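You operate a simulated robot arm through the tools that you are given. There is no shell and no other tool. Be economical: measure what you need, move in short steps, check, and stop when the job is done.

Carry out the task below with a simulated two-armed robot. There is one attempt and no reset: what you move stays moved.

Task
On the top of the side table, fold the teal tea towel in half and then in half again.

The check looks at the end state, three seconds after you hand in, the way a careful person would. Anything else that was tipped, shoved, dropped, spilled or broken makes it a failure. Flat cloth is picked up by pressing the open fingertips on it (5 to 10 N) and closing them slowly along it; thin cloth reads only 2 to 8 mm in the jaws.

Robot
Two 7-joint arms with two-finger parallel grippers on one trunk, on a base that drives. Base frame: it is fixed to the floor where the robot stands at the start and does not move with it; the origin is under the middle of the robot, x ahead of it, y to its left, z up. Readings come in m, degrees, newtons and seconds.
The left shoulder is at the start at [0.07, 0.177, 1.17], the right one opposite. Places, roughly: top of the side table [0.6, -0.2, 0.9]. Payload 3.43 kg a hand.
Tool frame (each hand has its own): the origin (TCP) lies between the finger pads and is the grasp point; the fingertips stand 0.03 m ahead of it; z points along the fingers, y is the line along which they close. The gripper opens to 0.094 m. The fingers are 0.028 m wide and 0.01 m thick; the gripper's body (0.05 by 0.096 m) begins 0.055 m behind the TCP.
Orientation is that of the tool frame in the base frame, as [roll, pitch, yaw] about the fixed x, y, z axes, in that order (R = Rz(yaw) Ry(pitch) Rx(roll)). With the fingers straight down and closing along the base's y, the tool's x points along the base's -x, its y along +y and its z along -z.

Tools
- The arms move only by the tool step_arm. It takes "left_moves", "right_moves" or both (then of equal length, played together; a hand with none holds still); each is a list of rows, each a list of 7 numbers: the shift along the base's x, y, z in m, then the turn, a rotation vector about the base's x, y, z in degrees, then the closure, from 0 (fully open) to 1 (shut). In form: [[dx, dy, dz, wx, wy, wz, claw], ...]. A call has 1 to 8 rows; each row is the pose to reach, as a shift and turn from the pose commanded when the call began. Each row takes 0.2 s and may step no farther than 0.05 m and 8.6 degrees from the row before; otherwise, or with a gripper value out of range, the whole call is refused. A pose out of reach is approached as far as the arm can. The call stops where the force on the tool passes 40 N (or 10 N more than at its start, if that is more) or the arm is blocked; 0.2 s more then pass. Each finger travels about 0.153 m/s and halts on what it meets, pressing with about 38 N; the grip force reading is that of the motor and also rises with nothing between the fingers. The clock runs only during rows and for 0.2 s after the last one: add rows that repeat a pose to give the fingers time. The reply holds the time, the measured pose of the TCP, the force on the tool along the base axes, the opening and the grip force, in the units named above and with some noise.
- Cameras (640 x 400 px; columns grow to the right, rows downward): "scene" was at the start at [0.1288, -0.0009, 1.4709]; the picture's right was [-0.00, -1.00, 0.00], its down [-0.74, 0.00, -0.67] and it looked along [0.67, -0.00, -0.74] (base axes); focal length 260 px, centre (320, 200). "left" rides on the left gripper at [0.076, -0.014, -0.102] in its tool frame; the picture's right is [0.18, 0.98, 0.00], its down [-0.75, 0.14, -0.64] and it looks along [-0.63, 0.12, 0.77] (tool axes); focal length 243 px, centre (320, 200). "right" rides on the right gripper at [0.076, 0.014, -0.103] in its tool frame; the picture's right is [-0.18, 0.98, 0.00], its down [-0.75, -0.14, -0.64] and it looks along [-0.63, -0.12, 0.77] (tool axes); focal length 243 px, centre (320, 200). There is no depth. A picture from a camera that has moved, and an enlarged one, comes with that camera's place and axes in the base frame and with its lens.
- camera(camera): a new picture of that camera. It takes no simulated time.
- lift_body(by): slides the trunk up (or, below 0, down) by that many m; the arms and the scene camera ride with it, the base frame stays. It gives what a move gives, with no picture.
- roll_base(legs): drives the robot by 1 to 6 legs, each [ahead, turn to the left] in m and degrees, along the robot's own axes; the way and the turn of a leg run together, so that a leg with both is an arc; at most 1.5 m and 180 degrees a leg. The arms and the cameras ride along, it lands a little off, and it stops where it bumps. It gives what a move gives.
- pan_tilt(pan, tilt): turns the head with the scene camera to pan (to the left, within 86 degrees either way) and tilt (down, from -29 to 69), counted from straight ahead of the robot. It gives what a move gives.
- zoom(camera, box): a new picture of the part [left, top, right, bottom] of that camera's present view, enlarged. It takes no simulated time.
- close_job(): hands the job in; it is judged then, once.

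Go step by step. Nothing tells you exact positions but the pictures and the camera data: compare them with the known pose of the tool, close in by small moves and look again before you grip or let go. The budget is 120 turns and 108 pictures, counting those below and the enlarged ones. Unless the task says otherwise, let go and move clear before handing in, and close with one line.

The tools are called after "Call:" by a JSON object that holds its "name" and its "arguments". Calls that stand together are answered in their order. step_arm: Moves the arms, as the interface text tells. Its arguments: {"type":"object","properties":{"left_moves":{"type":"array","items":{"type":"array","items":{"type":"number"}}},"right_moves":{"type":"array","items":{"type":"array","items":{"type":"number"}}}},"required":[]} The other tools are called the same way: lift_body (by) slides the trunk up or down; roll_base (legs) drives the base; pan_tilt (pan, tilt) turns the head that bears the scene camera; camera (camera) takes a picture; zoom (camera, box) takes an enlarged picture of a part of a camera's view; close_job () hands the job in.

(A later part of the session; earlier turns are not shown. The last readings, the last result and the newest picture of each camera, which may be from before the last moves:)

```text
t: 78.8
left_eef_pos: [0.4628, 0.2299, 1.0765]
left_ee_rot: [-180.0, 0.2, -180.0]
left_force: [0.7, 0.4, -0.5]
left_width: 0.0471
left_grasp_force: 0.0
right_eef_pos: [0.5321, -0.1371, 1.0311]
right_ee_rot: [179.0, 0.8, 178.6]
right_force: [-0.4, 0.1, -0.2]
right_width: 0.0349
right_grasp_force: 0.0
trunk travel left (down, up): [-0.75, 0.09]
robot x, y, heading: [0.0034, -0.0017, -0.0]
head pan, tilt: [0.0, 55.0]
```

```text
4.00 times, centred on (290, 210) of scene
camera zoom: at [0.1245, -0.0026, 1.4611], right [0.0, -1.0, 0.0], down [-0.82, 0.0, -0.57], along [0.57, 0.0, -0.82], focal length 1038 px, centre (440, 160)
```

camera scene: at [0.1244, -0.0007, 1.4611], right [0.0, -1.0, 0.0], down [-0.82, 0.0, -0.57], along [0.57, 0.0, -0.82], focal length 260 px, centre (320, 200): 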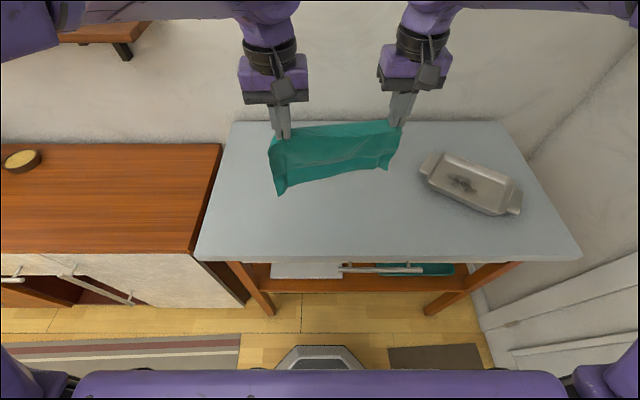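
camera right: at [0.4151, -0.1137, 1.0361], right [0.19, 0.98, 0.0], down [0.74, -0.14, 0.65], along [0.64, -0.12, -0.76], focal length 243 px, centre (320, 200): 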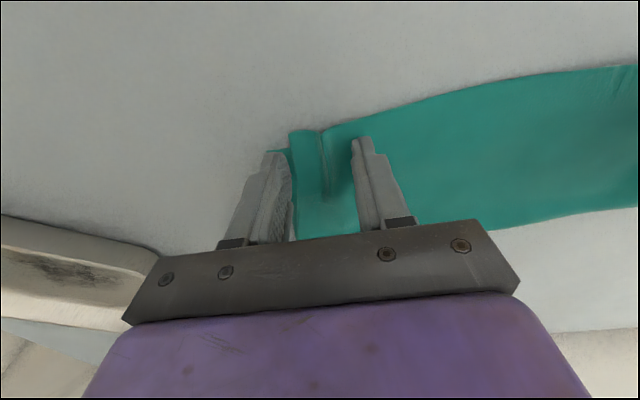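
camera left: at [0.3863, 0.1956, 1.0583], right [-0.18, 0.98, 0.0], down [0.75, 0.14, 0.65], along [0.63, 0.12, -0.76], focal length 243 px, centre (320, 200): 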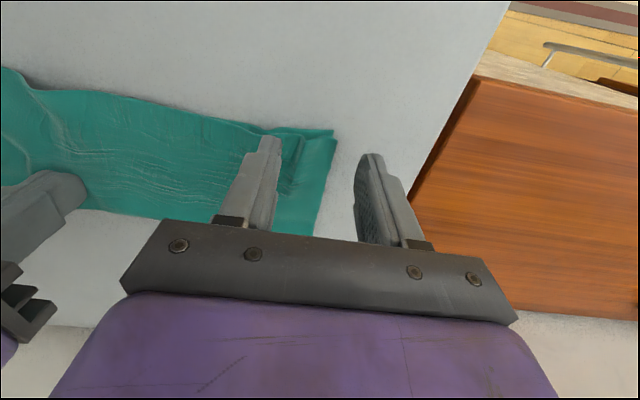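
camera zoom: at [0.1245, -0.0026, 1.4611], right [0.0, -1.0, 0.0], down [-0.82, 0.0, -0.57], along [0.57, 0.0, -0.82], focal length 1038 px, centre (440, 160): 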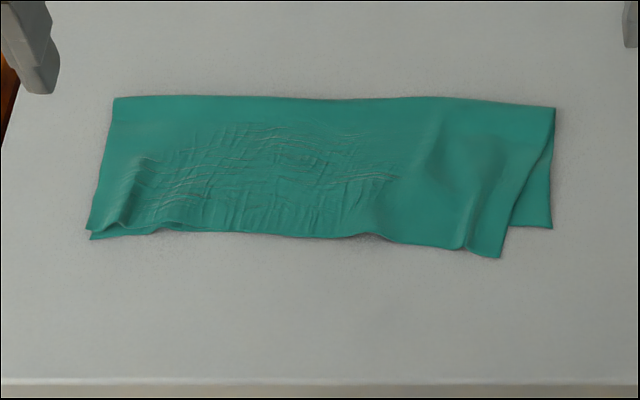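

The left corners now match. The right end's upper corner is about 3 cm inboard of the lower one, with some slack. I'll pin with the left hand and drag the upper corner outward with light right-hand fingertip friction.

Call:
{"name": "step_arm", "arguments": {"left_moves": [[0.01, -0.03, -0.02, 0, 0, 0, 0.7], [0.02, -0.06, -0.045, 0, 0, 0, 1], [0.03, -0.09, -0.07, 0, 0, 0, 1], [0.04, -0.115, -0.1, 0, 0, 0, 1], [0.047, -0.13, -0.132, 0, 0, 0, 1], [0.047, -0.13, -0.136, 0, 0, 0, 1]], "right_moves": [[-0.012, 0.022, -0.015, 0, 0, 0, 0.7], [-0.025, 0.044, -0.03, 0, 0, 0, 1], [-0.038, 0.066, -0.05, 0, 0, 0, 1], [-0.051, 0.088, -0.07, 0, 0, 0, 1], [-0.064, 0.109, -0.086, 0, 0, 0, 1], [-0.064, 0.109, -0.09, 0, 0, 0, 1]]}}

Call:
{"name": "step_arm", "arguments": {"left_moves": [[0, 0, -0.004, 0, 0, 0, 1], [0, 0, -0.0085, 0, 0, 0, 1], [0, 0, -0.0095, 0, 0, 0, 1], [0, 0, -0.0095, 0, 0, 0, 1]], "right_moves": [[0, 0, -0.003, 0, 0, 0, 1], [0, 0, -0.0055, 0, 0, 0, 1], [0, 0, -0.007, 0, 0, 0, 1], [0, 0, -0.007, 0, 0, 0, 1]]}}

Call:
{"name": "zoom", "arguments": {"camera": "right", "box": [160, 60, 480, 260]}}

```text
t: 80.2
left_eef_pos: [0.5126, 0.1002, 0.94]
left_ee_rot: [-179.8, 0.3, -180.0]
left_force: [0.0, 0.0, -0.4]
left_width: 0.0
left_grasp_force: 32.9
right_eef_pos: [0.4728, -0.0235, 0.9476]
right_ee_rot: [177.6, 1.2, 177.8]
right_force: [-0.7, -0.3, 0.0]
right_width: 0.0
right_grasp_force: 33.1
trunk travel left (down, up): [-0.75, 0.09]
robot x, y, heading: [0.0027, 0.0001, 0.3]
head pan, tilt: [0.0, 55.0]
```

```text
t: 81.2
left_eef_pos: [0.5113, 0.0988, 0.9333]
left_ee_rot: [-179.8, 0.6, 180.0]
left_force: [3.1, -0.2, 14.5]
left_width: 0.0004
left_grasp_force: 32.3
right_eef_pos: [0.4731, -0.028, 0.9389]
right_ee_rot: [177.7, 1.0, 177.6]
right_force: [-0.2, 0.7, -0.3]
right_width: 0.0
right_grasp_force: 33.4
trunk travel left (down, up): [-0.75, 0.09]
robot x, y, heading: [0.0029, 0.0014, 0.0]
head pan, tilt: [0.0, 55.0]
```

```text
2.00 times, centred on (320, 160) of right
camera zoom: at [0.3943, -0.0124, 1.0399], right [0.22, 0.97, 0.04], down [0.74, -0.2, 0.65], along [0.64, -0.11, -0.76], focal length 485 px, centre (320, 280)
```

zoom: 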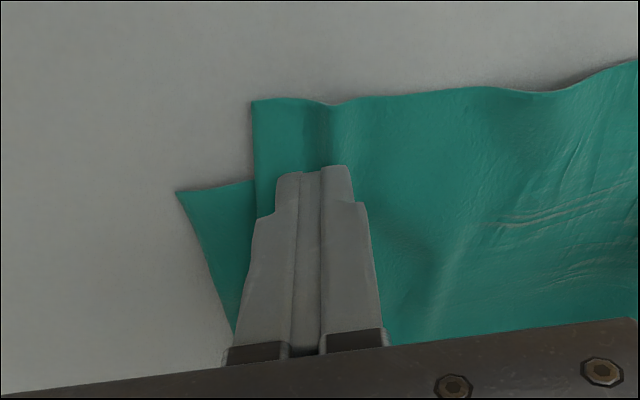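

Call:
{"name": "step_arm", "arguments": {"left_moves": [[0, 0, 0, 0, 0, 0, 1], [0, 0, 0, 0, 0, 0, 1], [0, 0, 0, 0, 0, 0, 1], [0, 0, 0, 0, 0, 0, 1], [0, 0, 0, 0, 0, 0, 1], [0, 0, 0, 0, 0, 0, 1], [0, 0, 0, 0, 0, 0, 1]], "right_moves": [[0, 0, -0.005, 0, 0, 0, 1], [0, 0, -0.0068, 0, 0, 0, 1], [0.004, -0.007, -0.0068, 0, 0, 0, 1], [0.008, -0.015, -0.0068, 0, 0, 0, 1], [0.012, -0.023, -0.0068, 0, 0, 0, 1], [0.015, -0.031, -0.0066, 0, 0, 0, 1], [0.017, -0.038, -0.0064, 0, 0, 0, 1]]}}

Call:
{"name": "zoom", "arguments": {"camera": "right", "box": [160, 60, 480, 260]}}

```text
t: 82.3
left_eef_pos: [0.5081, 0.099, 0.9314]
left_ee_rot: [-180.0, 0.4, 180.0]
left_force: [-1.7, 0.6, 10.2]
left_width: 0.0
left_grasp_force: 32.7
right_eef_pos: [0.4777, -0.0399, 0.9331]
right_ee_rot: [178.7, 1.8, 178.3]
right_force: [-2.9, 4.3, 22.0]
right_width: 0.0003
right_grasp_force: 32.7
trunk travel left (down, up): [-0.75, 0.09]
robot x, y, heading: [0.0002, -0.0013, 0.3]
head pan, tilt: [0.0, 55.0]
stopped in row 5 (right hand): the force on the tool passed its limit (the readings are from after the stop); the commanded pose is now the measured one
```

```text
2.00 times, centred on (320, 160) of right
camera zoom: at [0.3995, -0.0243, 1.0323], right [0.21, 0.98, 0.03], down [0.73, -0.18, 0.66], along [0.65, -0.12, -0.75], focal length 485 px, centre (320, 280)
```

zoom: 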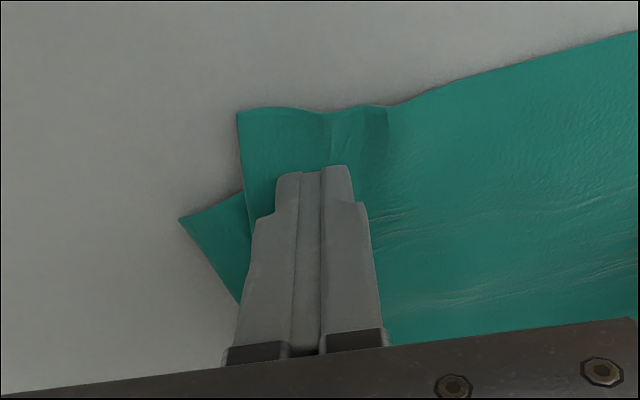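

The slack is out and the right end is within about 2 cm, which is good enough; more dragging would shift the fold. For the second fold I'll park the left hand aside. The right hand, yawed 90°, goes over the middle of the left end, ready to carry both layers to the right.

Call:
{"name": "step_arm", "arguments": {"left_moves": [[0, 0, 0.02, 0, 0, 0, 1], [0, 0.02, 0.06, 0, 0, 0, 1], [-0.01, 0.06, 0.09, 0, 0, 0, 1], [-0.02, 0.1, 0.12, 0, 0, 0, 1], [-0.03, 0.14, 0.14, 0, 0, 0, 1], [-0.04, 0.18, 0.16, 0, 0, 0, 1], [-0.05, 0.22, 0.17, 0, 0, 0, 1], [-0.06, 0.26, 0.18, 0, 0, 0, 1]], "right_moves": [[0, 0, 0.015, 0, 0, 0, 1], [0, 0, 0.05, 0, 0, -6, 1], [0.005, 0, 0.08, 0, 0, -14, 1], [0.01, 0.01, 0.1, 0, 0, -22, 0.9], [0.015, 0.04, 0.1, 0, 0, -30, 0.8], [0.02, 0.075, 0.1, 0, 0, -38, 0.7], [0.025, 0.11, 0.1, 0, 0, -46, 0.58], [0.03, 0.145, 0.1, 0, 0, -54, 0.58]]}}

Call:
{"name": "step_arm", "arguments": {"right_moves": [[0, 0.03, 0, 0, 0, -8, 0.58], [0, 0.06, -0.01, 0, 0, -16, 0.58], [0, 0.09, -0.02, 0, 0, -24, 0.58], [0, 0.1, -0.03, 0, 0, -32, 0.58], [0, 0.1, -0.04, 0, 0, -34, 0.58], [0, 0.1, -0.04, 0, 0, -34, 0.58]]}}

Call:
{"name": "camera", "arguments": {"camera": "scene"}}

Call:
{"name": "camera", "arguments": {"camera": "right"}}

```text
refused: row 3 steps farther than a row can; nothing moved
```

```text
t: 82.9
left_eef_pos: [0.5133, 0.1063, 0.9297]
left_ee_rot: [179.7, 0.6, -179.8]
left_force: [-3.9, 1.0, 19.6]
left_width: 0.0002
left_grasp_force: 32.9
right_eef_pos: [0.4941, 0.0082, 0.9362]
right_ee_rot: [176.2, 0.3, 159.1]
right_force: [-0.1, -0.8, -0.3]
right_width: 0.0397
right_grasp_force: 0.0
trunk travel left (down, up): [-0.75, 0.09]
robot x, y, heading: [0.0025, 0.0024, 0.1]
head pan, tilt: [0.0, 55.0]
stopped in row 3 (right hand): the force on the tool passed its limit (the readings are from after the stop); the commanded pose is now the measured one
```

```text
19 pictures are left
camera scene: at [0.1221, -0.0008, 1.4612], right [0.0, -1.0, 0.0], down [-0.82, 0.0, -0.57], along [0.57, 0.0, -0.82], focal length 260 px, centre (320, 200)
```

scene: 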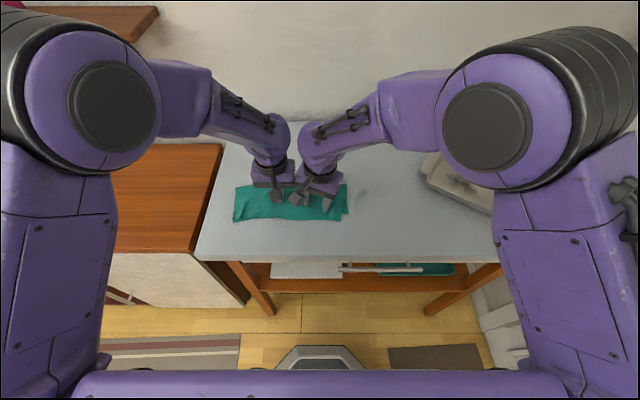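

```text
18 pictures are left
camera right: at [0.4235, 0.0434, 1.0374], right [0.52, 0.85, 0.07], down [0.64, -0.44, 0.64], along [0.57, -0.29, -0.77], focal length 243 px, centre (320, 200)
```

right: 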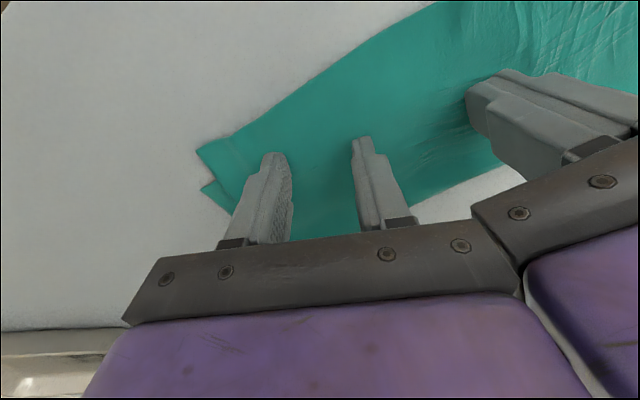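

The first call was refused for a too-long step while the second ran, and the hands touched; nothing looks disturbed, and the right corners even line up better. I'll lift both and separate them with smaller steps.

Call:
{"name": "step_arm", "arguments": {"left_moves": [[0, 0.002, 0.008, 0, 0, 0, 1], [0, 0.012, 0.04, 0, 0, 0, 1], [-0.005, 0.04, 0.07, 0, 0, 0, 1], [-0.01, 0.07, 0.1, 0, 0, 0, 1], [-0.02, 0.11, 0.12, 0, 0, 0, 1], [-0.03, 0.15, 0.14, 0, 0, 0, 1], [-0.04, 0.19, 0.16, 0, 0, 0, 1], [-0.05, 0.23, 0.17, 0, 0, 0, 1]], "right_moves": [[0, -0.002, 0.008, 0, 0, 0, 0.58], [0, -0.012, 0.04, 0, 0, 0, 0.58], [0.003, -0.012, 0.07, 0, 0, -6, 0.58], [0.006, -0.01, 0.09, 0, 0, -14, 0.58], [0.009, -0.005, 0.1, 0, 0, -22, 0.58], [0.012, 0.02, 0.1, 0, 0, -30, 0.58], [0.015, 0.05, 0.1, 0, 0, -38, 0.58], [0.017, 0.08, 0.1, 0, 0, -46, 0.58]]}}

```text
t: 84.7
left_eef_pos: [0.4592, 0.3372, 1.097]
left_ee_rot: [179.6, 0.3, -179.7]
left_force: [0.3, 0.0, 0.0]
left_width: 0.0
left_grasp_force: 33.1
right_eef_pos: [0.5309, 0.0731, 1.0592]
right_ee_rot: [174.5, -3.3, 109.9]
right_force: [1.1, 0.0, -0.2]
right_width: 0.0397
right_grasp_force: 0.1
trunk travel left (down, up): [-0.75, 0.09]
robot x, y, heading: [0.0019, -0.0017, 0.1]
head pan, tilt: [0.0, 55.0]
```

The hands are apart. I'll look at the towel.

Call:
{"name": "zoom", "arguments": {"camera": "scene", "box": [210, 150, 370, 250]}}

```text
4.00 times, centred on (290, 200) of scene
camera zoom: at [0.1246, 0.0023, 1.461], right [0.0, -1.0, 0.0], down [-0.82, 0.0, -0.57], along [0.57, 0.0, -0.82], focal length 1038 px, centre (440, 200)
```

zoom: 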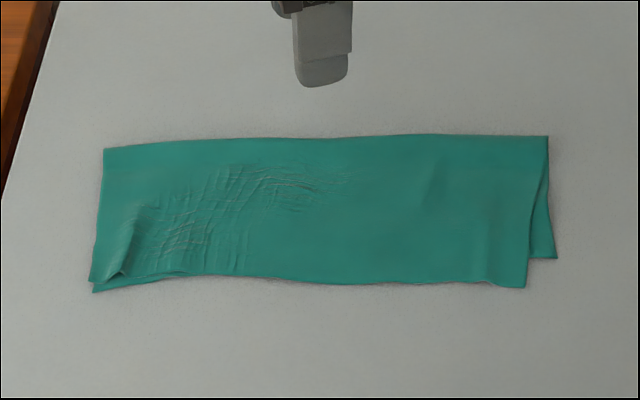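

The towel is now a neat half: y from -0.07 to 0.225, x from 0.45 to 0.56. I'll bring the right hand above the middle of the left end (0.505, 0.212), straightening the tool.

Call:
{"name": "step_arm", "arguments": {"right_moves": [[-0.005, 0.035, 0, -1.3, 1, -5, 0.6], [-0.01, 0.07, -0.015, -2.6, 2, -10, 0.63], [-0.018, 0.105, -0.04, -3.8, 3, -15, 0.63], [-0.026, 0.135, -0.07, -4.9, 4, -20, 0.63], [-0.026, 0.139, -0.1, -4.9, 4, -20, 0.63], [-0.026, 0.139, -0.113, -4.9, 4, -20, 0.63], [-0.026, 0.139, -0.113, -4.9, 4, -20, 0.63]]}}

Call:
{"name": "camera", "arguments": {"camera": "right"}}

```text
t: 86.3
left_eef_pos: [0.4596, 0.3338, 1.0972]
left_ee_rot: [179.4, 0.3, -179.8]
left_force: [0.3, -0.6, 0.3]
left_width: 0.0001
left_grasp_force: 33.1
right_eef_pos: [0.4818, 0.1451, 0.937]
right_ee_rot: [-178.8, 4.0, 93.6]
right_force: [-0.3, 1.4, 0.0]
right_width: 0.035
right_grasp_force: 0.0
right hand out of reach, approached as far as the arm can: row 3, 4, 5, 6, 7
trunk travel left (down, up): [-0.75, 0.09]
robot x, y, heading: [0.0026, -0.0005, -0.2]
head pan, tilt: [0.0, 55.0]
```

```text
16 pictures are left
camera right: at [0.4926, 0.2298, 1.0332], right [0.99, -0.12, -0.01], down [-0.08, -0.71, 0.7], along [-0.09, -0.69, -0.72], focal length 243 px, centre (320, 200)
```

right: 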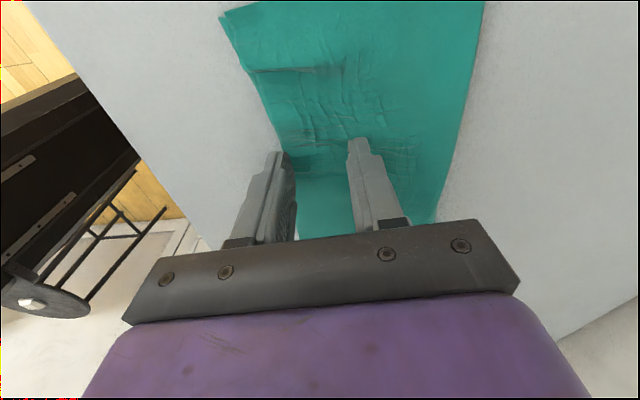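

The right hand can't reach that far left with this yaw. The mirror image works instead: the left hand carries the right end over to the left. First I'll retreat the right hand up and to the right.

Call:
{"name": "step_arm", "arguments": {"right_moves": [[0, 0, 0.04, 0, 0, 0, 0.63], [0, -0.02, 0.08, 0, 0, 7, 0.63], [0, -0.05, 0.11, 0, 0, 14, 0.63], [0, -0.095, 0.12, 0, 0, 22, 0.63], [-0.01, -0.14, 0.12, 0, 0, 30, 0.63], [-0.02, -0.185, 0.12, 0, 0, 38, 0.63], [-0.03, -0.23, 0.12, 0, 0, 46, 0.63], [-0.04, -0.275, 0.12, 0, 0, 54, 0.63]]}}

```text
t: 88.1
left_eef_pos: [0.4593, 0.3334, 1.0984]
left_ee_rot: [179.4, 0.3, -179.8]
left_force: [-0.5, -0.1, 0.5]
left_width: 0.0002
left_grasp_force: 32.8
right_eef_pos: [0.4436, -0.1336, 1.0612]
right_ee_rot: [-178.9, 4.2, 147.5]
right_force: [-0.3, 0.3, -0.4]
right_width: 0.0347
right_grasp_force: 0.1
trunk travel left (down, up): [-0.75, 0.09]
robot x, y, heading: [0.0046, -0.0002, -0.0]
head pan, tilt: [0.0, 55.0]
```

Call:
{"name": "step_arm", "arguments": {"left_moves": [[0.005, -0.03, 0, 0, 0, 8, 0.8], [0.01, -0.06, 0, 0, 0, 16, 0.63], [0.015, -0.1, 0, 0, 0, 24, 0.63], [0.02, -0.14, 0, 0, 0, 32, 0.63], [0.03, -0.18, 0, 0, 0, 40, 0.63], [0.04, -0.22, 0, 0, 0, 48, 0.63], [0.05, -0.26, 0, 0, 0, 56, 0.63], [0.056, -0.3, 0, 0, 0, 64, 0.63]], "right_moves": [[-0.005, -0.03, 0.005, 0, 0, 5, 0.63], [-0.01, -0.06, 0.01, 0, 0, 10, 0.63], [-0.015, -0.1, 0.015, 0, 0, 15, 0.63], [-0.02, -0.14, 0.02, 0, 0, 20, 0.63], [-0.03, -0.17, 0.02, 0, 0, 25, 0.63], [-0.04, -0.19, 0.02, 0, 0, 30, 0.63], [-0.04, -0.2, 0.02, 0, 0, 32, 0.63], [-0.04, -0.2, 0.02, 0, 0, 32, 0.63]]}}

```text
t: 89.9
left_eef_pos: [0.5203, 0.0406, 1.1129]
left_ee_rot: [-178.4, -1.7, -114.7]
left_force: [-0.1, -0.2, 0.8]
left_width: 0.0349
left_grasp_force: 0.1
right_eef_pos: [0.4058, -0.3309, 1.0778]
right_ee_rot: [-178.6, 4.2, 179.5]
right_force: [0.6, -0.6, -0.5]
right_width: 0.0346
right_grasp_force: 0.1
trunk travel left (down, up): [-0.75, 0.09]
robot x, y, heading: [0.0035, -0.0015, -0.1]
head pan, tilt: [0.0, 55.0]
```

Call:
{"name": "step_arm", "arguments": {"left_moves": [[0, -0.025, 0, 0, 0, 8, 0.63], [0, -0.05, -0.02, 0, 0, 16, 0.63], [0, -0.075, -0.05, 0, 0, 23, 0.63], [0, -0.084, -0.09, 0, 0, 26, 0.63], [0, -0.084, -0.13, 0, 0, 26, 0.63], [0, -0.084, -0.147, 0, 0, 26, 0.63], [0, -0.084, -0.147, 0, 0, 26, 0.63]]}}

Call:
{"name": "camera", "arguments": {"camera": "left"}}

```text
t: 91.5
left_eef_pos: [0.5251, -0.0406, 0.9575]
left_ee_rot: [179.3, -1.3, -88.1]
left_force: [0.9, -0.1, -0.1]
left_width: 0.0347
left_grasp_force: 0.0
right_eef_pos: [0.407, -0.3321, 1.077]
right_ee_rot: [-178.8, 4.3, 179.4]
right_force: [-0.1, 0.2, 0.2]
right_width: 0.0348
right_grasp_force: 0.0
trunk travel left (down, up): [-0.75, 0.09]
robot x, y, heading: [0.0011, 0.0039, -0.1]
head pan, tilt: [0.0, 55.0]
```

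```text
15 pictures are left
camera left: at [0.541, -0.1145, 1.062], right [-0.98, -0.22, 0.01], down [-0.16, 0.76, 0.63], along [-0.15, 0.61, -0.78], focal length 243 px, centre (320, 200)
```

left: 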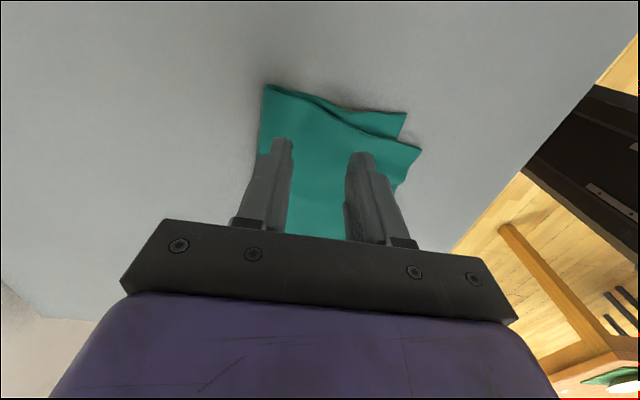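

The left hand is above the right end's edge (about y = -0.067). I'll shift 1 cm outward and lower to the cloth.

Call:
{"name": "step_arm", "arguments": {"left_moves": [[-0.004, -0.005, -0.008, 0, 0, 0, 0.63], [-0.008, -0.01, -0.016, 0, 0, 0, 0.63], [-0.008, -0.01, -0.021, 0, 0, 0, 0.63], [-0.008, -0.01, -0.023, 0, 0, 0, 0.63], [-0.008, -0.01, -0.023, 0, 0, 0, 0.63]]}}

```text
t: 92.7
left_eef_pos: [0.5173, -0.0547, 0.9326]
left_ee_rot: [179.4, -0.5, -88.6]
left_force: [-0.2, 0.4, 0.9]
left_width: 0.0348
left_grasp_force: 0.1
right_eef_pos: [0.4076, -0.3308, 1.077]
right_ee_rot: [-178.8, 4.2, 179.3]
right_force: [0.0, -0.1, 0.3]
right_width: 0.0348
right_grasp_force: 0.0
trunk travel left (down, up): [-0.75, 0.09]
robot x, y, heading: [0.0028, 0.0018, 0.3]
head pan, tilt: [0.0, 55.0]
```

Call:
{"name": "step_arm", "arguments": {"left_moves": [[0, 0.002, -0.0008, 0, 0, 0, 0.63], [0, 0.002, -0.0016, 0, 0, 0, 0.63], [0, 0.002, -0.0016, 0, 0, 0, 0.63]]}}

```text
t: 93.5
left_eef_pos: [0.5162, -0.0502, 0.9329]
left_ee_rot: [179.6, -0.6, -88.5]
left_force: [4.1, -3.2, 18.5]
left_width: 0.0356
left_grasp_force: 0.2
right_eef_pos: [0.4062, -0.3322, 1.0776]
right_ee_rot: [-178.7, 4.4, 179.4]
right_force: [0.0, 1.4, -0.4]
right_width: 0.0352
right_grasp_force: 0.0
trunk travel left (down, up): [-0.75, 0.09]
robot x, y, heading: [0.0029, -0.0035, 0.1]
head pan, tilt: [0.0, 55.0]
```

About 18 N; I'll ease a touch and close slowly to take both layers, then raise 2 cm to check.

Call:
{"name": "step_arm", "arguments": {"left_moves": [[0, 0, 0.0005, 0, 0, 0, 0.69], [0, 0, 0.0005, 0, 0, 0, 0.75], [0, 0, 0.0005, 0, 0, 0, 0.81], [0, 0, 0.0005, 0, 0, 0, 0.87], [0, 0, 0.0005, 0, 0, 0, 0.93], [0, 0, 0.0005, 0, 0, 0, 1], [0, 0, 0.0005, 0, 0, 0, 1], [0, 0.002, 0.02, 0, 0, 0, 1]]}}

Call:
{"name": "camera", "arguments": {"camera": "left"}}

```text
t: 95.3
left_eef_pos: [0.5152, -0.0426, 0.9428]
left_ee_rot: [178.3, -0.5, -88.1]
left_force: [1.0, -0.3, 0.5]
left_width: 0.0028
left_grasp_force: 37.6
right_eef_pos: [0.407, -0.331, 1.0772]
right_ee_rot: [-178.9, 4.2, 179.4]
right_force: [-0.2, 0.6, 0.0]
right_width: 0.0347
right_grasp_force: 0.0
trunk travel left (down, up): [-0.75, 0.09]
robot x, y, heading: [0.0027, 0.0009, 0.3]
head pan, tilt: [0.0, 55.0]
```

```text
14 pictures are left
camera left: at [0.5331, -0.1186, 1.0449], right [-0.98, -0.22, 0.03], down [-0.15, 0.75, 0.64], along [-0.16, 0.62, -0.77], focal length 243 px, centre (320, 200)
```

left: 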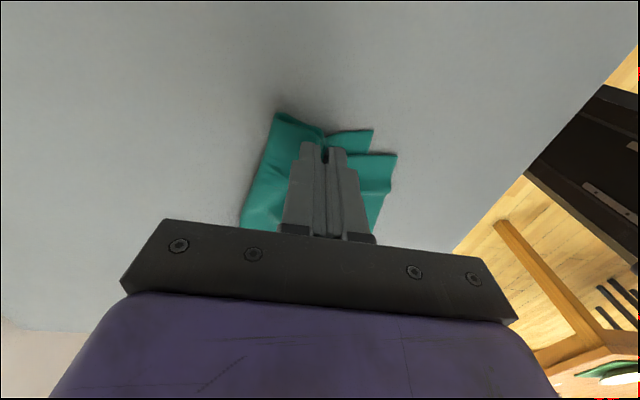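

The pinch looks solid. I'll carry the end up through the first half of the arc, starting to tilt, and check that both layers follow.

Call:
{"name": "step_arm", "arguments": {"left_moves": [[0, 0.004, 0.03, 0, 0, 0, 1], [0, 0.017, 0.058, -4, 0, 0, 1], [-0.001, 0.037, 0.081, -8, 0, 0, 1], [-0.002, 0.0625, 0.1, -12, 0, 0, 1], [-0.003, 0.093, 0.111, -17, 0, 0, 1], [-0.005, 0.125, 0.115, -22, 0, 0, 1]]}}

Call:
{"name": "zoom", "arguments": {"camera": "scene", "box": [200, 130, 392, 250]}}

```text
t: 96.7
left_eef_pos: [0.5035, 0.0716, 1.0612]
left_ee_rot: [179.5, -21.9, -89.8]
left_force: [0.0, 0.9, 0.2]
left_width: 0.0032
left_grasp_force: 37.1
right_eef_pos: [0.4073, -0.3285, 1.0775]
right_ee_rot: [-178.6, 4.1, 179.6]
right_force: [0.7, 0.7, -0.1]
right_width: 0.0349
right_grasp_force: 0.1
trunk travel left (down, up): [-0.75, 0.09]
robot x, y, heading: [0.0043, 0.0002, -0.2]
head pan, tilt: [0.0, 55.0]
```

```text
3.33 times, centred on (296, 190) of scene
camera zoom: at [0.1237, 0.0016, 1.4612], right [0.0, -1.0, 0.0], down [-0.82, 0.0, -0.57], along [0.57, 0.0, -0.82], focal length 865 px, centre (400, 233)
```

zoom: 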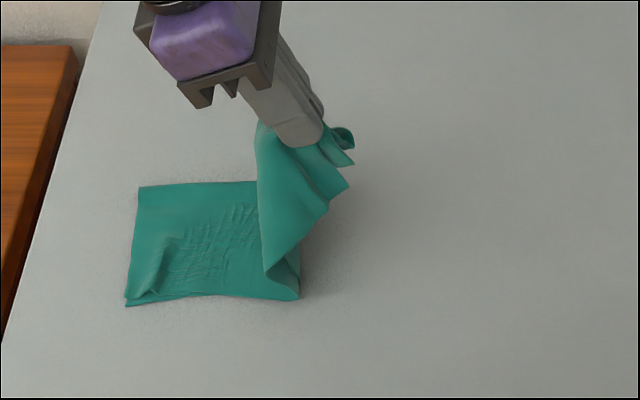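

Both layers are lifted and the left half stays put. I'll continue the arc with more tilt so the edge swings over to the left.

Call:
{"name": "step_arm", "arguments": {"left_moves": [[-0.001, 0.032, -0.002, -7, 0, 0, 1], [-0.002, 0.064, -0.012, -14, 0, 0, 1], [-0.003, 0.092, -0.03, -21, 0, 0, 1], [-0.004, 0.115, -0.053, -28, 0, 0, 1], [-0.005, 0.127, -0.078, -34, 0, 0, 1], [-0.006, 0.13, -0.1, -38, 0, 0, 1], [-0.006, 0.13, -0.1, -38, 0, 0, 1]]}}

Call:
{"name": "zoom", "arguments": {"camera": "scene", "box": [200, 130, 392, 250]}}

Call:
{"name": "camera", "arguments": {"camera": "left"}}

```text
t: 98.3
left_eef_pos: [0.4976, 0.2013, 0.9642]
left_ee_rot: [179.2, -59.8, -89.6]
left_force: [-0.2, -0.2, 0.1]
left_width: 0.0028
left_grasp_force: 37.9
right_eef_pos: [0.4057, -0.331, 1.0778]
right_ee_rot: [-178.8, 4.2, 179.4]
right_force: [0.3, 0.2, -1.0]
right_width: 0.0347
right_grasp_force: 0.1
trunk travel left (down, up): [-0.75, 0.09]
robot x, y, heading: [0.0061, -0.0016, -0.0]
head pan, tilt: [0.0, 55.0]
```

```text
3.33 times, centred on (296, 190) of scene
camera zoom: at [0.1237, -0.0007, 1.4612], right [0.0, -1.0, 0.0], down [-0.82, 0.0, -0.57], along [0.57, 0.0, -0.82], focal length 865 px, centre (400, 233)
```

zoom: 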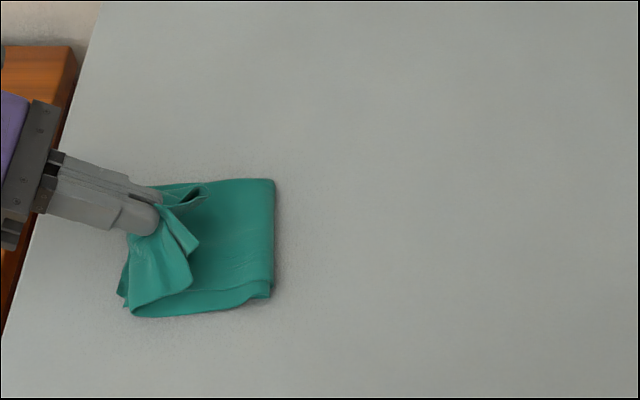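

```text
11 pictures are left
camera left: at [0.5119, 0.2529, 1.0811], right [-0.98, -0.09, 0.17], down [-0.14, 0.93, -0.33], along [-0.13, -0.34, -0.93], focal length 243 px, centre (320, 200)
```

left: 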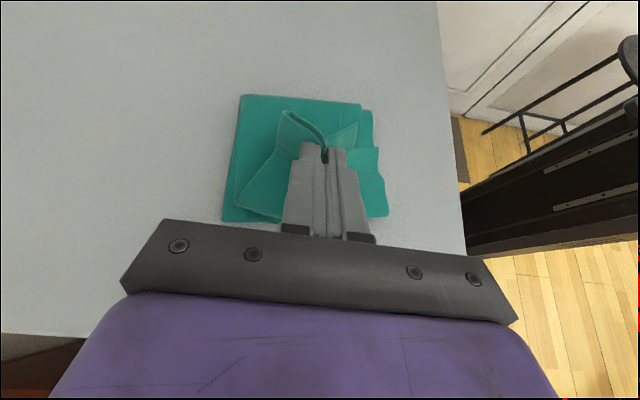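

The edge's corners are standing up and leaning back, because the fingers are only 60° over. I'll rotate further to about 92°, keeping the hand about 7 cm above the table, so the edge leans to the left before release.

Call:
{"name": "step_arm", "arguments": {"left_moves": [[0, 0.0, 0.01, -8, 0, 0, 1], [0, 0.002, 0.014, -16, 0, 0, 1], [0, 0.004, 0.016, -24, 0, 0, 1], [0, 0.006, 0.016, -32, 0, 0, 1], [0, 0.006, 0.016, -32, 0, 0, 1]]}}

Call:
{"name": "zoom", "arguments": {"camera": "scene", "box": [200, 130, 392, 250]}}

```text
t: 99.5
left_eef_pos: [0.5005, 0.2064, 0.9783]
left_ee_rot: [6.1, -88.1, 83.3]
left_force: [-0.8, 0.2, -0.5]
left_width: 0.0029
left_grasp_force: 37.3
right_eef_pos: [0.4057, -0.3316, 1.0787]
right_ee_rot: [-178.7, 4.3, 179.4]
right_force: [-0.2, -0.1, 0.6]
right_width: 0.0351
right_grasp_force: 0.1
trunk travel left (down, up): [-0.75, 0.09]
robot x, y, heading: [0.0001, 0.0002, 0.2]
head pan, tilt: [0.0, 55.0]
```

```text
3.33 times, centred on (296, 190) of scene
camera zoom: at [0.1237, -0.0011, 1.4612], right [0.0, -1.0, 0.0], down [-0.82, 0.0, -0.57], along [0.57, 0.0, -0.82], focal length 865 px, centre (400, 233)
```

zoom: 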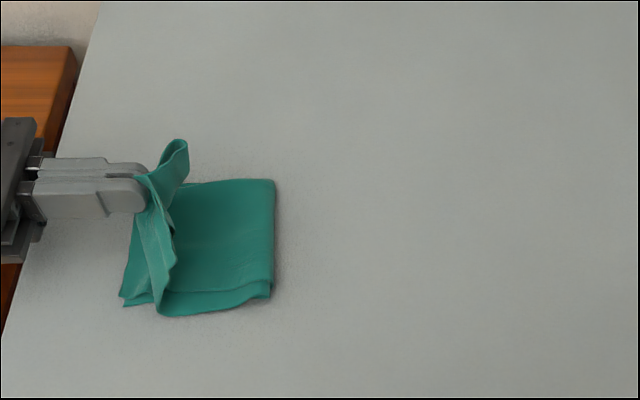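

The tilt works and the flaps stand upright now. I'll go about 20° further so they lean to the left.

Call:
{"name": "step_arm", "arguments": {"left_moves": [[0, 0.003, 0.006, -8, 0, 0, 1], [0, 0.006, 0.01, -16, 0, 0, 1], [0, 0.01, 0.012, -24, 0, 0, 1], [0, 0.012, 0.012, -30, 0, 0, 1], [0, 0.012, 0.012, -30, 0, 0, 1]]}}

Call:
{"name": "zoom", "arguments": {"camera": "scene", "box": [200, 130, 392, 250]}}

```text
t: 100.7
left_eef_pos: [0.5, 0.2186, 0.9912]
left_ee_rot: [-0.1, -58.2, 89.4]
left_force: [-0.6, -0.1, 0.1]
left_width: 0.003
left_grasp_force: 37.7
right_eef_pos: [0.4064, -0.3317, 1.0772]
right_ee_rot: [-178.9, 4.1, 179.3]
right_force: [-0.3, 0.2, -0.9]
right_width: 0.0347
right_grasp_force: 0.1
trunk travel left (down, up): [-0.75, 0.09]
robot x, y, heading: [0.0034, 0.0035, -0.1]
head pan, tilt: [0.0, 55.0]
```

```text
3.33 times, centred on (296, 190) of scene
camera zoom: at [0.1239, -0.0009, 1.4612], right [0.0, -1.0, 0.0], down [-0.82, 0.0, -0.57], along [0.57, 0.0, -0.82], focal length 865 px, centre (400, 233)
```

zoom: 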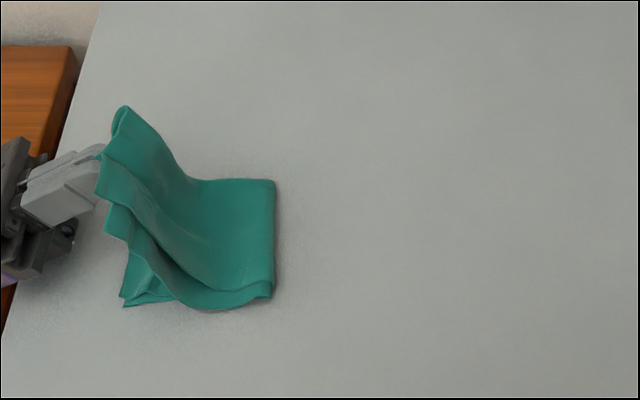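

The end now leans left in a smooth curve. I'll open the fingers and slide the hand out toward +y, so any drag pulls the edge the right way.

Call:
{"name": "step_arm", "arguments": {"left_moves": [[0, 0, 0, 0, 0, 0, 0.85], [0, 0, 0, 0, 0, 0, 0.6], [0, 0, 0, 0, 0, 0, 0.45], [0, 0.01, 0, 0, 0, 0, 0.4], [0, 0.03, 0, 0, 0, 0, 0.4], [0, 0.06, 0, 0, 0, 0, 0.4], [0, 0.09, 0, 0, 0, 0, 0.4], [0, 0.12, 0.0, 0, 0, 0, 0.4]]}}

Call:
{"name": "zoom", "arguments": {"camera": "scene", "box": [200, 130, 392, 250]}}

```text
t: 102.5
left_eef_pos: [0.4981, 0.3372, 0.9923]
left_ee_rot: [-0.1, -58.3, 89.4]
left_force: [0.5, -0.8, -0.3]
left_width: 0.0564
left_grasp_force: 0.1
right_eef_pos: [0.4073, -0.3302, 1.0788]
right_ee_rot: [-178.7, 4.1, 179.4]
right_force: [-0.3, -0.2, 0.3]
right_width: 0.0347
right_grasp_force: 0.1
trunk travel left (down, up): [-0.75, 0.09]
robot x, y, heading: [-0.0037, 0.0002, 0.0]
head pan, tilt: [0.0, 55.0]
```

```text
3.33 times, centred on (296, 190) of scene
camera zoom: at [0.1236, 0.0001, 1.4612], right [0.0, -1.0, 0.0], down [-0.82, 0.0, -0.57], along [0.57, 0.0, -0.82], focal length 865 px, centre (400, 233)
```

zoom: 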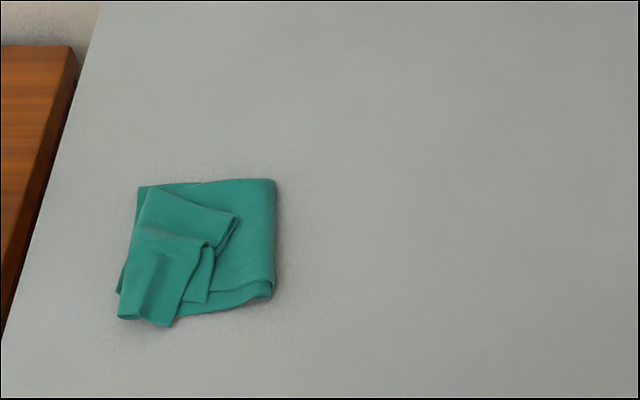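

The end fell back, leaving a 4 to 5 cm flap folded back on top. I'll bring the left hand back to fingers-down above it for a close look.

Call:
{"name": "step_arm", "arguments": {"left_moves": [[0, 0.005, 0.03, 8, 0, 0, 0.4], [0, 0.005, 0.06, 16, 0, 0, 0.4], [0, 0.005, 0.09, 24, 0, 0, 0.5], [0, 0, 0.11, 32, 0, 0, 0.6], [0, -0.01, 0.12, 40, 0, 0, 0.63], [0, -0.02, 0.12, 48, 0, 0, 0.63], [0, -0.04, 0.12, 56, 0, 0, 0.63], [0, -0.06, 0.12, 64, 0, 0, 0.63]]}}

Call:
{"name": "step_arm", "arguments": {"left_moves": [[0, -0.02, 0, 8, 0, 0, 0.63], [0, -0.04, -0.01, 16, 0, 0, 0.63], [0, -0.06, -0.02, 24, 0, 0, 0.63], [0, -0.08, -0.03, 32, 0, 0, 0.63], [0, -0.1, -0.04, 40, 0, 0, 0.63], [0, -0.12, -0.05, 48, 0, 0, 0.63], [0, -0.13, -0.06, 56, 0, 0, 0.63], [0, -0.13, -0.07, 58, 0, 0, 0.63]]}}

Call:
{"name": "zoom", "arguments": {"camera": "left", "box": [160, 20, 480, 220]}}

```text
t: 104.3
left_eef_pos: [0.4997, 0.2748, 1.1118]
left_ee_rot: [179.1, -57.5, -89.4]
left_force: [0.5, -0.5, 0.3]
left_width: 0.035
left_grasp_force: 0.0
right_eef_pos: [0.4057, -0.3325, 1.0766]
right_ee_rot: [-178.9, 4.2, 179.4]
right_force: [-0.2, -0.1, -0.3]
right_width: 0.0348
right_grasp_force: 0.0
trunk travel left (down, up): [-0.75, 0.09]
robot x, y, heading: [-0.0017, 0.0034, -0.1]
head pan, tilt: [0.0, 55.0]
```

```text
t: 106.1
left_eef_pos: [0.5022, 0.1464, 1.0406]
left_ee_rot: [179.6, 0.5, -89.8]
left_force: [0.1, 0.5, -0.2]
left_width: 0.0345
left_grasp_force: 0.1
right_eef_pos: [0.4069, -0.3299, 1.0781]
right_ee_rot: [-178.8, 4.2, 179.5]
right_force: [-0.2, -0.1, -0.8]
right_width: 0.035
right_grasp_force: 0.1
trunk travel left (down, up): [-0.75, 0.09]
robot x, y, heading: [0.0005, 0.0, -0.1]
head pan, tilt: [0.0, 55.0]
```

```text
2.00 times, centred on (320, 120) of left
camera zoom: at [0.5163, 0.0707, 1.1429], right [-0.98, -0.19, 0.01], down [-0.14, 0.75, 0.65], along [-0.13, 0.64, -0.76], focal length 485 px, centre (320, 360)
```

zoom: 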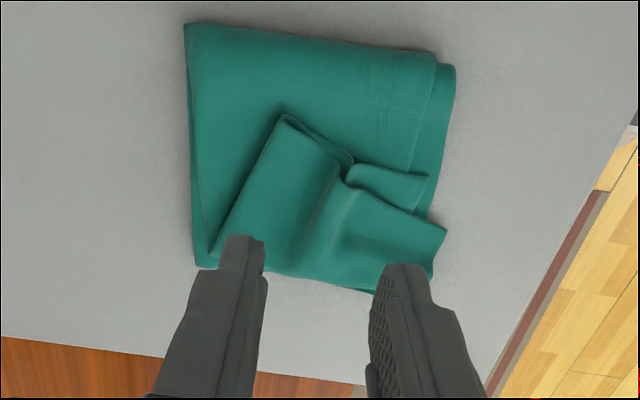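

The flap's free end has a standing ridge in its middle at about (0.485, 0.158) with both plies. I'll pinch that ridge without pressing on the stack, then lift the strip so it hangs out straight.

Call:
{"name": "step_arm", "arguments": {"left_moves": [[-0.005, 0.004, -0.03, 0, 0, 0, 0.6], [-0.012, 0.008, -0.06, 0, 0, 0, 0.6], [-0.017, 0.0115, -0.085, 0, 0, 0, 0.6], [-0.017, 0.0115, -0.096, 0, 0, 0, 0.6], [-0.017, 0.0115, -0.1, 0, 0, 0, 0.6], [-0.017, 0.0115, -0.1, 0, 0, 0, 0.6]]}}

Call:
{"name": "zoom", "arguments": {"camera": "left", "box": [160, 20, 480, 220]}}

```text
t: 107.5
left_eef_pos: [0.483, 0.1599, 0.9419]
left_ee_rot: [179.6, 0.3, -89.8]
left_force: [-0.8, -1.3, -0.2]
left_width: 0.0376
left_grasp_force: 0.2
right_eef_pos: [0.4064, -0.332, 1.0764]
right_ee_rot: [-178.8, 4.2, 179.3]
right_force: [0.3, -0.7, 0.6]
right_width: 0.0351
right_grasp_force: 0.1
trunk travel left (down, up): [-0.75, 0.09]
robot x, y, heading: [0.0039, 0.0004, 0.2]
head pan, tilt: [0.0, 55.0]
```

```text
2.00 times, centred on (320, 120) of left
camera zoom: at [0.4972, 0.0831, 1.0446], right [-0.98, -0.19, 0.01], down [-0.14, 0.75, 0.65], along [-0.13, 0.63, -0.76], focal length 485 px, centre (320, 360)
```

zoom: 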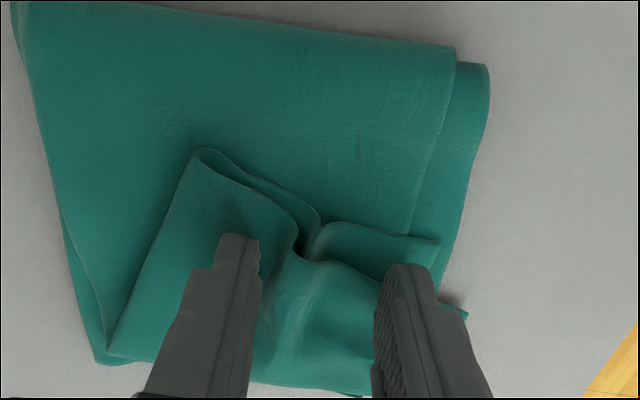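

Call:
{"name": "step_arm", "arguments": {"left_moves": [[0, -0.004, -0.003, 0, 0, 0, 0.6], [0, -0.004, -0.006, 0, 0, 0, 0.65], [0, -0.004, -0.006, 0, 0, 0, 0.75], [0, -0.004, -0.006, 0, 0, 0, 0.85], [0, -0.004, -0.006, 0, 0, 0, 0.95], [0, -0.004, -0.006, 0, 0, 0, 1], [0, -0.004, -0.006, 0, 0, 0, 1], [0, -0.004, 0.03, 0, 0, 0, 1]]}}

Call:
{"name": "zoom", "arguments": {"camera": "left", "box": [160, 20, 480, 220]}}

```text
t: 109.3
left_eef_pos: [0.4827, 0.1584, 0.9713]
left_ee_rot: [179.7, 0.3, -89.8]
left_force: [-0.7, -0.3, 0.4]
left_width: 0.0034
left_grasp_force: 37.7
right_eef_pos: [0.4047, -0.3305, 1.0775]
right_ee_rot: [-178.8, 4.3, 179.4]
right_force: [-0.4, -0.1, 0.3]
right_width: 0.0349
right_grasp_force: 0.1
trunk travel left (down, up): [-0.75, 0.09]
robot x, y, heading: [-0.0001, 0.0012, 0.2]
head pan, tilt: [0.0, 55.0]
```

```text
2.00 times, centred on (320, 120) of left
camera zoom: at [0.4965, 0.0824, 1.0736], right [-0.98, -0.19, 0.01], down [-0.14, 0.75, 0.65], along [-0.13, 0.63, -0.76], focal length 485 px, centre (320, 360)
```

zoom: 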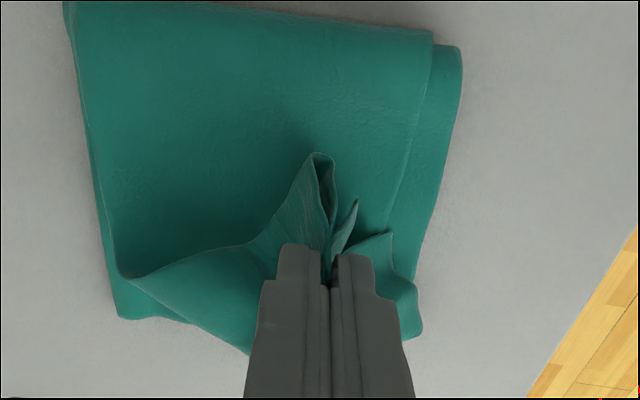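

Both plies of the end are held. I'll lift the strip to hang straight and move it to the middle (y ≈ 0), at a height where its bottom is clear.

Call:
{"name": "step_arm", "arguments": {"left_moves": [[0, 0, 0.03, 0, 0, 0, 1], [0, 0, 0.07, 0, 0, 0, 1], [0, 0, 0.11, 0, 0, 0, 1], [0, 0, 0.15, 0, 0, 0, 1], [0, 0, 0.19, 0, 0, 0, 1], [0, 0, 0.23, 0, 0, 0, 1], [0, 0, 0.265, 0, 0, 0, 1], [0, 0, 0.28, 0, 0, 0, 1]]}}

Call:
{"name": "step_arm", "arguments": {"left_moves": [[0.002, -0.02, 0, 0, 0, 0, 1], [0.004, -0.045, 0, 0, 0, 0, 1], [0.006, -0.07, 0, 0, 0, 0, 1], [0.009, -0.095, 0, 0, 0, 0, 1], [0.012, -0.12, 0, 0, 0, 0, 1], [0.015, -0.14, 0, 0, 0, 0, 1], [0.017, -0.155, 0, 0, 0, 0, 1], [0.017, -0.155, 0, 0, 0, 0, 1]]}}

Call:
{"name": "camera", "arguments": {"camera": "scene"}}

```text
t: 111.1
left_eef_pos: [0.4831, 0.1561, 1.2516]
left_ee_rot: [179.5, 0.3, -89.7]
left_force: [0.5, 0.7, -0.3]
left_width: 0.0033
left_grasp_force: 38.2
right_eef_pos: [0.4061, -0.3309, 1.0778]
right_ee_rot: [-178.9, 4.1, 179.4]
right_force: [0.3, -0.1, -0.3]
right_width: 0.0349
right_grasp_force: 0.0
trunk travel left (down, up): [-0.75, 0.09]
robot x, y, heading: [0.003, -0.0034, 0.1]
head pan, tilt: [0.0, 55.0]
```

```text
t: 112.9
left_eef_pos: [0.5002, 0.0013, 1.2502]
left_ee_rot: [179.5, 0.2, -89.6]
left_force: [0.4, 0.3, -0.1]
left_width: 0.0035
left_grasp_force: 38.9
right_eef_pos: [0.4059, -0.3312, 1.0771]
right_ee_rot: [-178.8, 4.2, 179.4]
right_force: [-0.7, 0.0, 1.2]
right_width: 0.0348
right_grasp_force: 0.1
trunk travel left (down, up): [-0.75, 0.09]
robot x, y, heading: [0.0046, -0.0014, 0.2]
head pan, tilt: [0.0, 55.0]
```

```text
4 pictures are left
camera scene: at [0.1239, -0.0007, 1.4611], right [0.0, -1.0, 0.0], down [-0.82, 0.0, -0.57], along [0.57, 0.0, -0.82], focal length 260 px, centre (320, 200)
```

scene: 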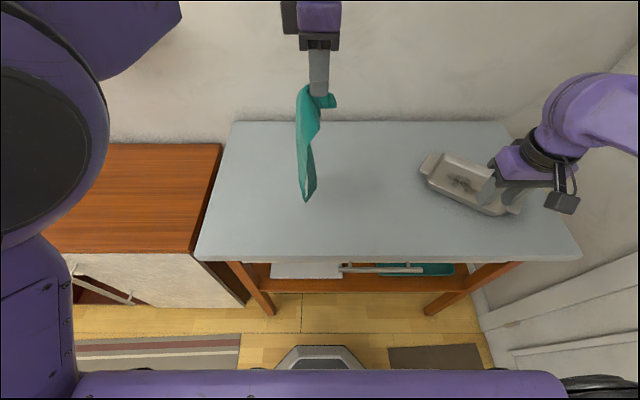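

The strip hangs cleanly, its bottom just above the table at y ≈ 0.03. I'll lower it to touch and lay the lower half toward +y.

Call:
{"name": "step_arm", "arguments": {"left_moves": [[0, 0, -0.012, 0, 0, 0, 1], [0, 0, -0.026, 0, 0, 0, 1], [0, 0.016, -0.043, 0, 0, 0, 1], [0, 0.036, -0.062, 0, 0, 0, 1], [0, 0.056, -0.081, 0, 0, 0, 1], [0, 0.076, -0.1, 0, 0, 0, 1], [0, 0.096, -0.12, 0, 0, 0, 1], [0, 0.116, -0.14, 0, 0, 0, 1]]}}

Call:
{"name": "step_arm", "arguments": {"left_moves": [[0, 0.016, -0.015, 0, 0, 0, 1], [0, 0.032, -0.03, 0, 0, 0, 1], [0, 0.04, -0.038, 0, 0, 0, 1], [0, 0.04, -0.038, 0, 0, 0, 1]]}}

Call:
{"name": "zoom", "arguments": {"camera": "scene", "box": [200, 110, 392, 230]}}

```text
t: 114.7
left_eef_pos: [0.4974, 0.1175, 1.1094]
left_ee_rot: [179.5, 0.3, -89.8]
left_force: [-0.6, 0.0, -0.3]
left_width: 0.0032
left_grasp_force: 37.4
right_eef_pos: [0.4055, -0.3301, 1.0768]
right_ee_rot: [-178.7, 4.3, 179.3]
right_force: [-0.1, 0.5, -0.5]
right_width: 0.0345
right_grasp_force: 0.1
trunk travel left (down, up): [-0.75, 0.09]
robot x, y, heading: [0.0031, 0.0046, 0.2]
head pan, tilt: [0.0, 55.0]
```

```text
t: 115.7
left_eef_pos: [0.5005, 0.1571, 1.0712]
left_ee_rot: [179.4, 0.4, -89.8]
left_force: [-0.8, 0.5, 0.4]
left_width: 0.0032
left_grasp_force: 38.4
right_eef_pos: [0.4056, -0.3314, 1.0774]
right_ee_rot: [-178.8, 4.2, 179.4]
right_force: [0.7, 0.4, 0.5]
right_width: 0.0347
right_grasp_force: 0.2
trunk travel left (down, up): [-0.75, 0.09]
robot x, y, heading: [0.0044, 0.0024, 0.1]
head pan, tilt: [0.0, 55.0]
```

```text
3.33 times, centred on (296, 170) of scene
camera zoom: at [0.1241, -0.0009, 1.4611], right [0.0, -1.0, 0.0], down [-0.82, 0.0, -0.57], along [0.57, 0.0, -0.82], focal length 865 px, centre (400, 300)
```

zoom: 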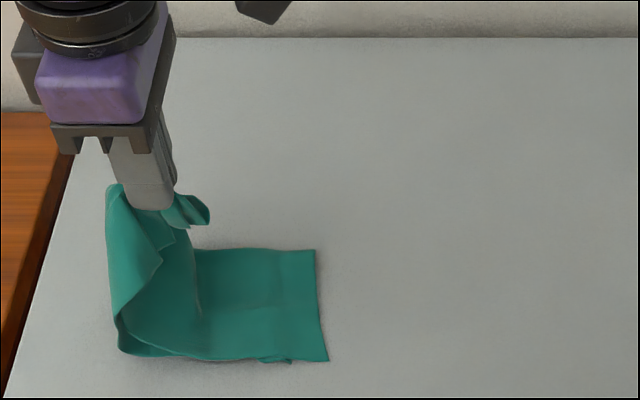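

The lower half is laid neatly (right edge y ≈ 0.06, fold ≈ 0.21). I'll bring the upper half back over it toward the right edge and down.

Call:
{"name": "step_arm", "arguments": {"left_moves": [[0.002, -0.022, -0.012, 0, 0, 0, 1], [0.004, -0.044, -0.03, 0, 0, 0, 1], [0.006, -0.062, -0.054, 0, 0, 0, 1], [0.008, -0.075, -0.08, 0, 0, 0, 1], [0.01, -0.082, -0.105, 0, 0, 0, 1], [0.01, -0.085, -0.125, 0, 0, 0, 1], [0.01, -0.085, -0.127, 0, 0, 0, 1]]}}

Call:
{"name": "zoom", "arguments": {"camera": "left", "box": [120, 0, 520, 250]}}

```text
t: 117.3
left_eef_pos: [0.5221, 0.0797, 0.9596]
left_ee_rot: [179.6, -3.4, -86.8]
left_force: [0.8, -0.1, 1.2]
left_width: 0.0035
left_grasp_force: 37.9
right_eef_pos: [0.4066, -0.3307, 1.0777]
right_ee_rot: [-178.9, 4.1, 179.4]
right_force: [0.2, -0.4, -0.7]
right_width: 0.0349
right_grasp_force: 0.0
trunk travel left (down, up): [-0.75, 0.09]
robot x, y, heading: [0.0019, -0.001, 0.1]
head pan, tilt: [0.0, 55.0]
```

```text
1.60 times, centred on (320, 125) of left
camera zoom: at [0.5382, 0.01, 1.0665], right [-0.97, -0.24, 0.02], down [-0.18, 0.78, 0.6], along [-0.15, 0.58, -0.8], focal length 388 px, centre (320, 320)
```

zoom: 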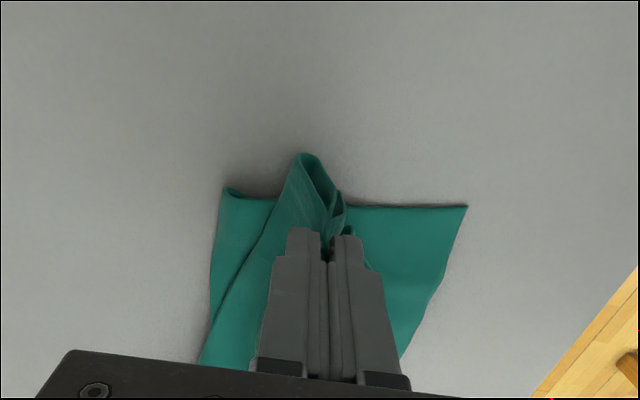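

The upper end is over the right edge but gathered around the pinch and about 1.5 cm too far out. I'll shift it back slightly, lower to light contact and open wide slowly so the fingertips spread the gather.

Call:
{"name": "step_arm", "arguments": {"left_moves": [[-0.003, 0.006, -0.003, 0, 0, 0, 1], [-0.005, 0.012, -0.006, 0, 0, 0, 1], [-0.005, 0.012, -0.009, 0, 0, 0, 1], [-0.005, 0.012, -0.009, 0, 0, 0, 1], [-0.005, 0.012, -0.009, 0, 0, 0, 1]]}}

```text
t: 118.5
left_eef_pos: [0.5122, 0.0909, 0.9454]
left_ee_rot: [179.3, -2.4, -87.3]
left_force: [0.2, 0.9, 0.4]
left_width: 0.0036
left_grasp_force: 38.2
right_eef_pos: [0.4075, -0.3323, 1.0777]
right_ee_rot: [-178.7, 4.2, 179.3]
right_force: [-0.3, -0.4, -0.6]
right_width: 0.0347
right_grasp_force: 0.1
trunk travel left (down, up): [-0.75, 0.09]
robot x, y, heading: [0.0002, 0.0046, 0.0]
head pan, tilt: [0.0, 55.0]
```

Call:
{"name": "step_arm", "arguments": {"left_moves": [[0, 0, -0.004, 0, 0, 0, 1], [0, 0, -0.008, 0, 0, 0, 1], [0, 0, -0.0095, 0, 0, 0, 1], [0, 0, -0.0095, 0, 0, 0, 1]]}}

```text
t: 119.5
left_eef_pos: [0.5127, 0.0908, 0.9356]
left_ee_rot: [179.4, -2.6, -87.1]
left_force: [1.3, -0.5, 4.2]
left_width: 0.0036
left_grasp_force: 37.3
right_eef_pos: [0.4066, -0.3306, 1.0772]
right_ee_rot: [-178.9, 4.2, 179.4]
right_force: [-0.2, 0.4, -0.4]
right_width: 0.035
right_grasp_force: 0.1
trunk travel left (down, up): [-0.75, 0.09]
robot x, y, heading: [0.0031, -0.0019, 0.0]
head pan, tilt: [0.0, 55.0]
```

Light contact at 4 N. I'll press a hair more and open slowly and wide to spread the gathered cloth.

Call:
{"name": "step_arm", "arguments": {"left_moves": [[0, 0, -0.0005, 0, 0, 0, 0.93], [0, 0, -0.0008, 0, 0, 0, 0.85], [0, 0, -0.001, 0, 0, 0, 0.76], [0, 0, -0.001, 0, 0, 0, 0.67], [0, 0, -0.001, 0, 0, 0, 0.57], [0, 0, -0.001, 0, 0, 0, 0.46], [0, 0, -0.001, 0, 0, 0, 0.35], [0, 0, -0.001, 0, 0, 0, 0.25]]}}

```text
t: 121.3
left_eef_pos: [0.5105, 0.0921, 0.9346]
left_ee_rot: [179.4, -2.6, -87.1]
left_force: [-1.4, 2.0, 11.0]
left_width: 0.0667
left_grasp_force: 0.1
right_eef_pos: [0.4056, -0.3311, 1.0789]
right_ee_rot: [-178.9, 4.3, 179.6]
right_force: [-0.5, -0.2, 0.6]
right_width: 0.0348
right_grasp_force: 0.0
trunk travel left (down, up): [-0.75, 0.09]
robot x, y, heading: [-0.0, -0.0014, 0.1]
head pan, tilt: [0.0, 55.0]
```

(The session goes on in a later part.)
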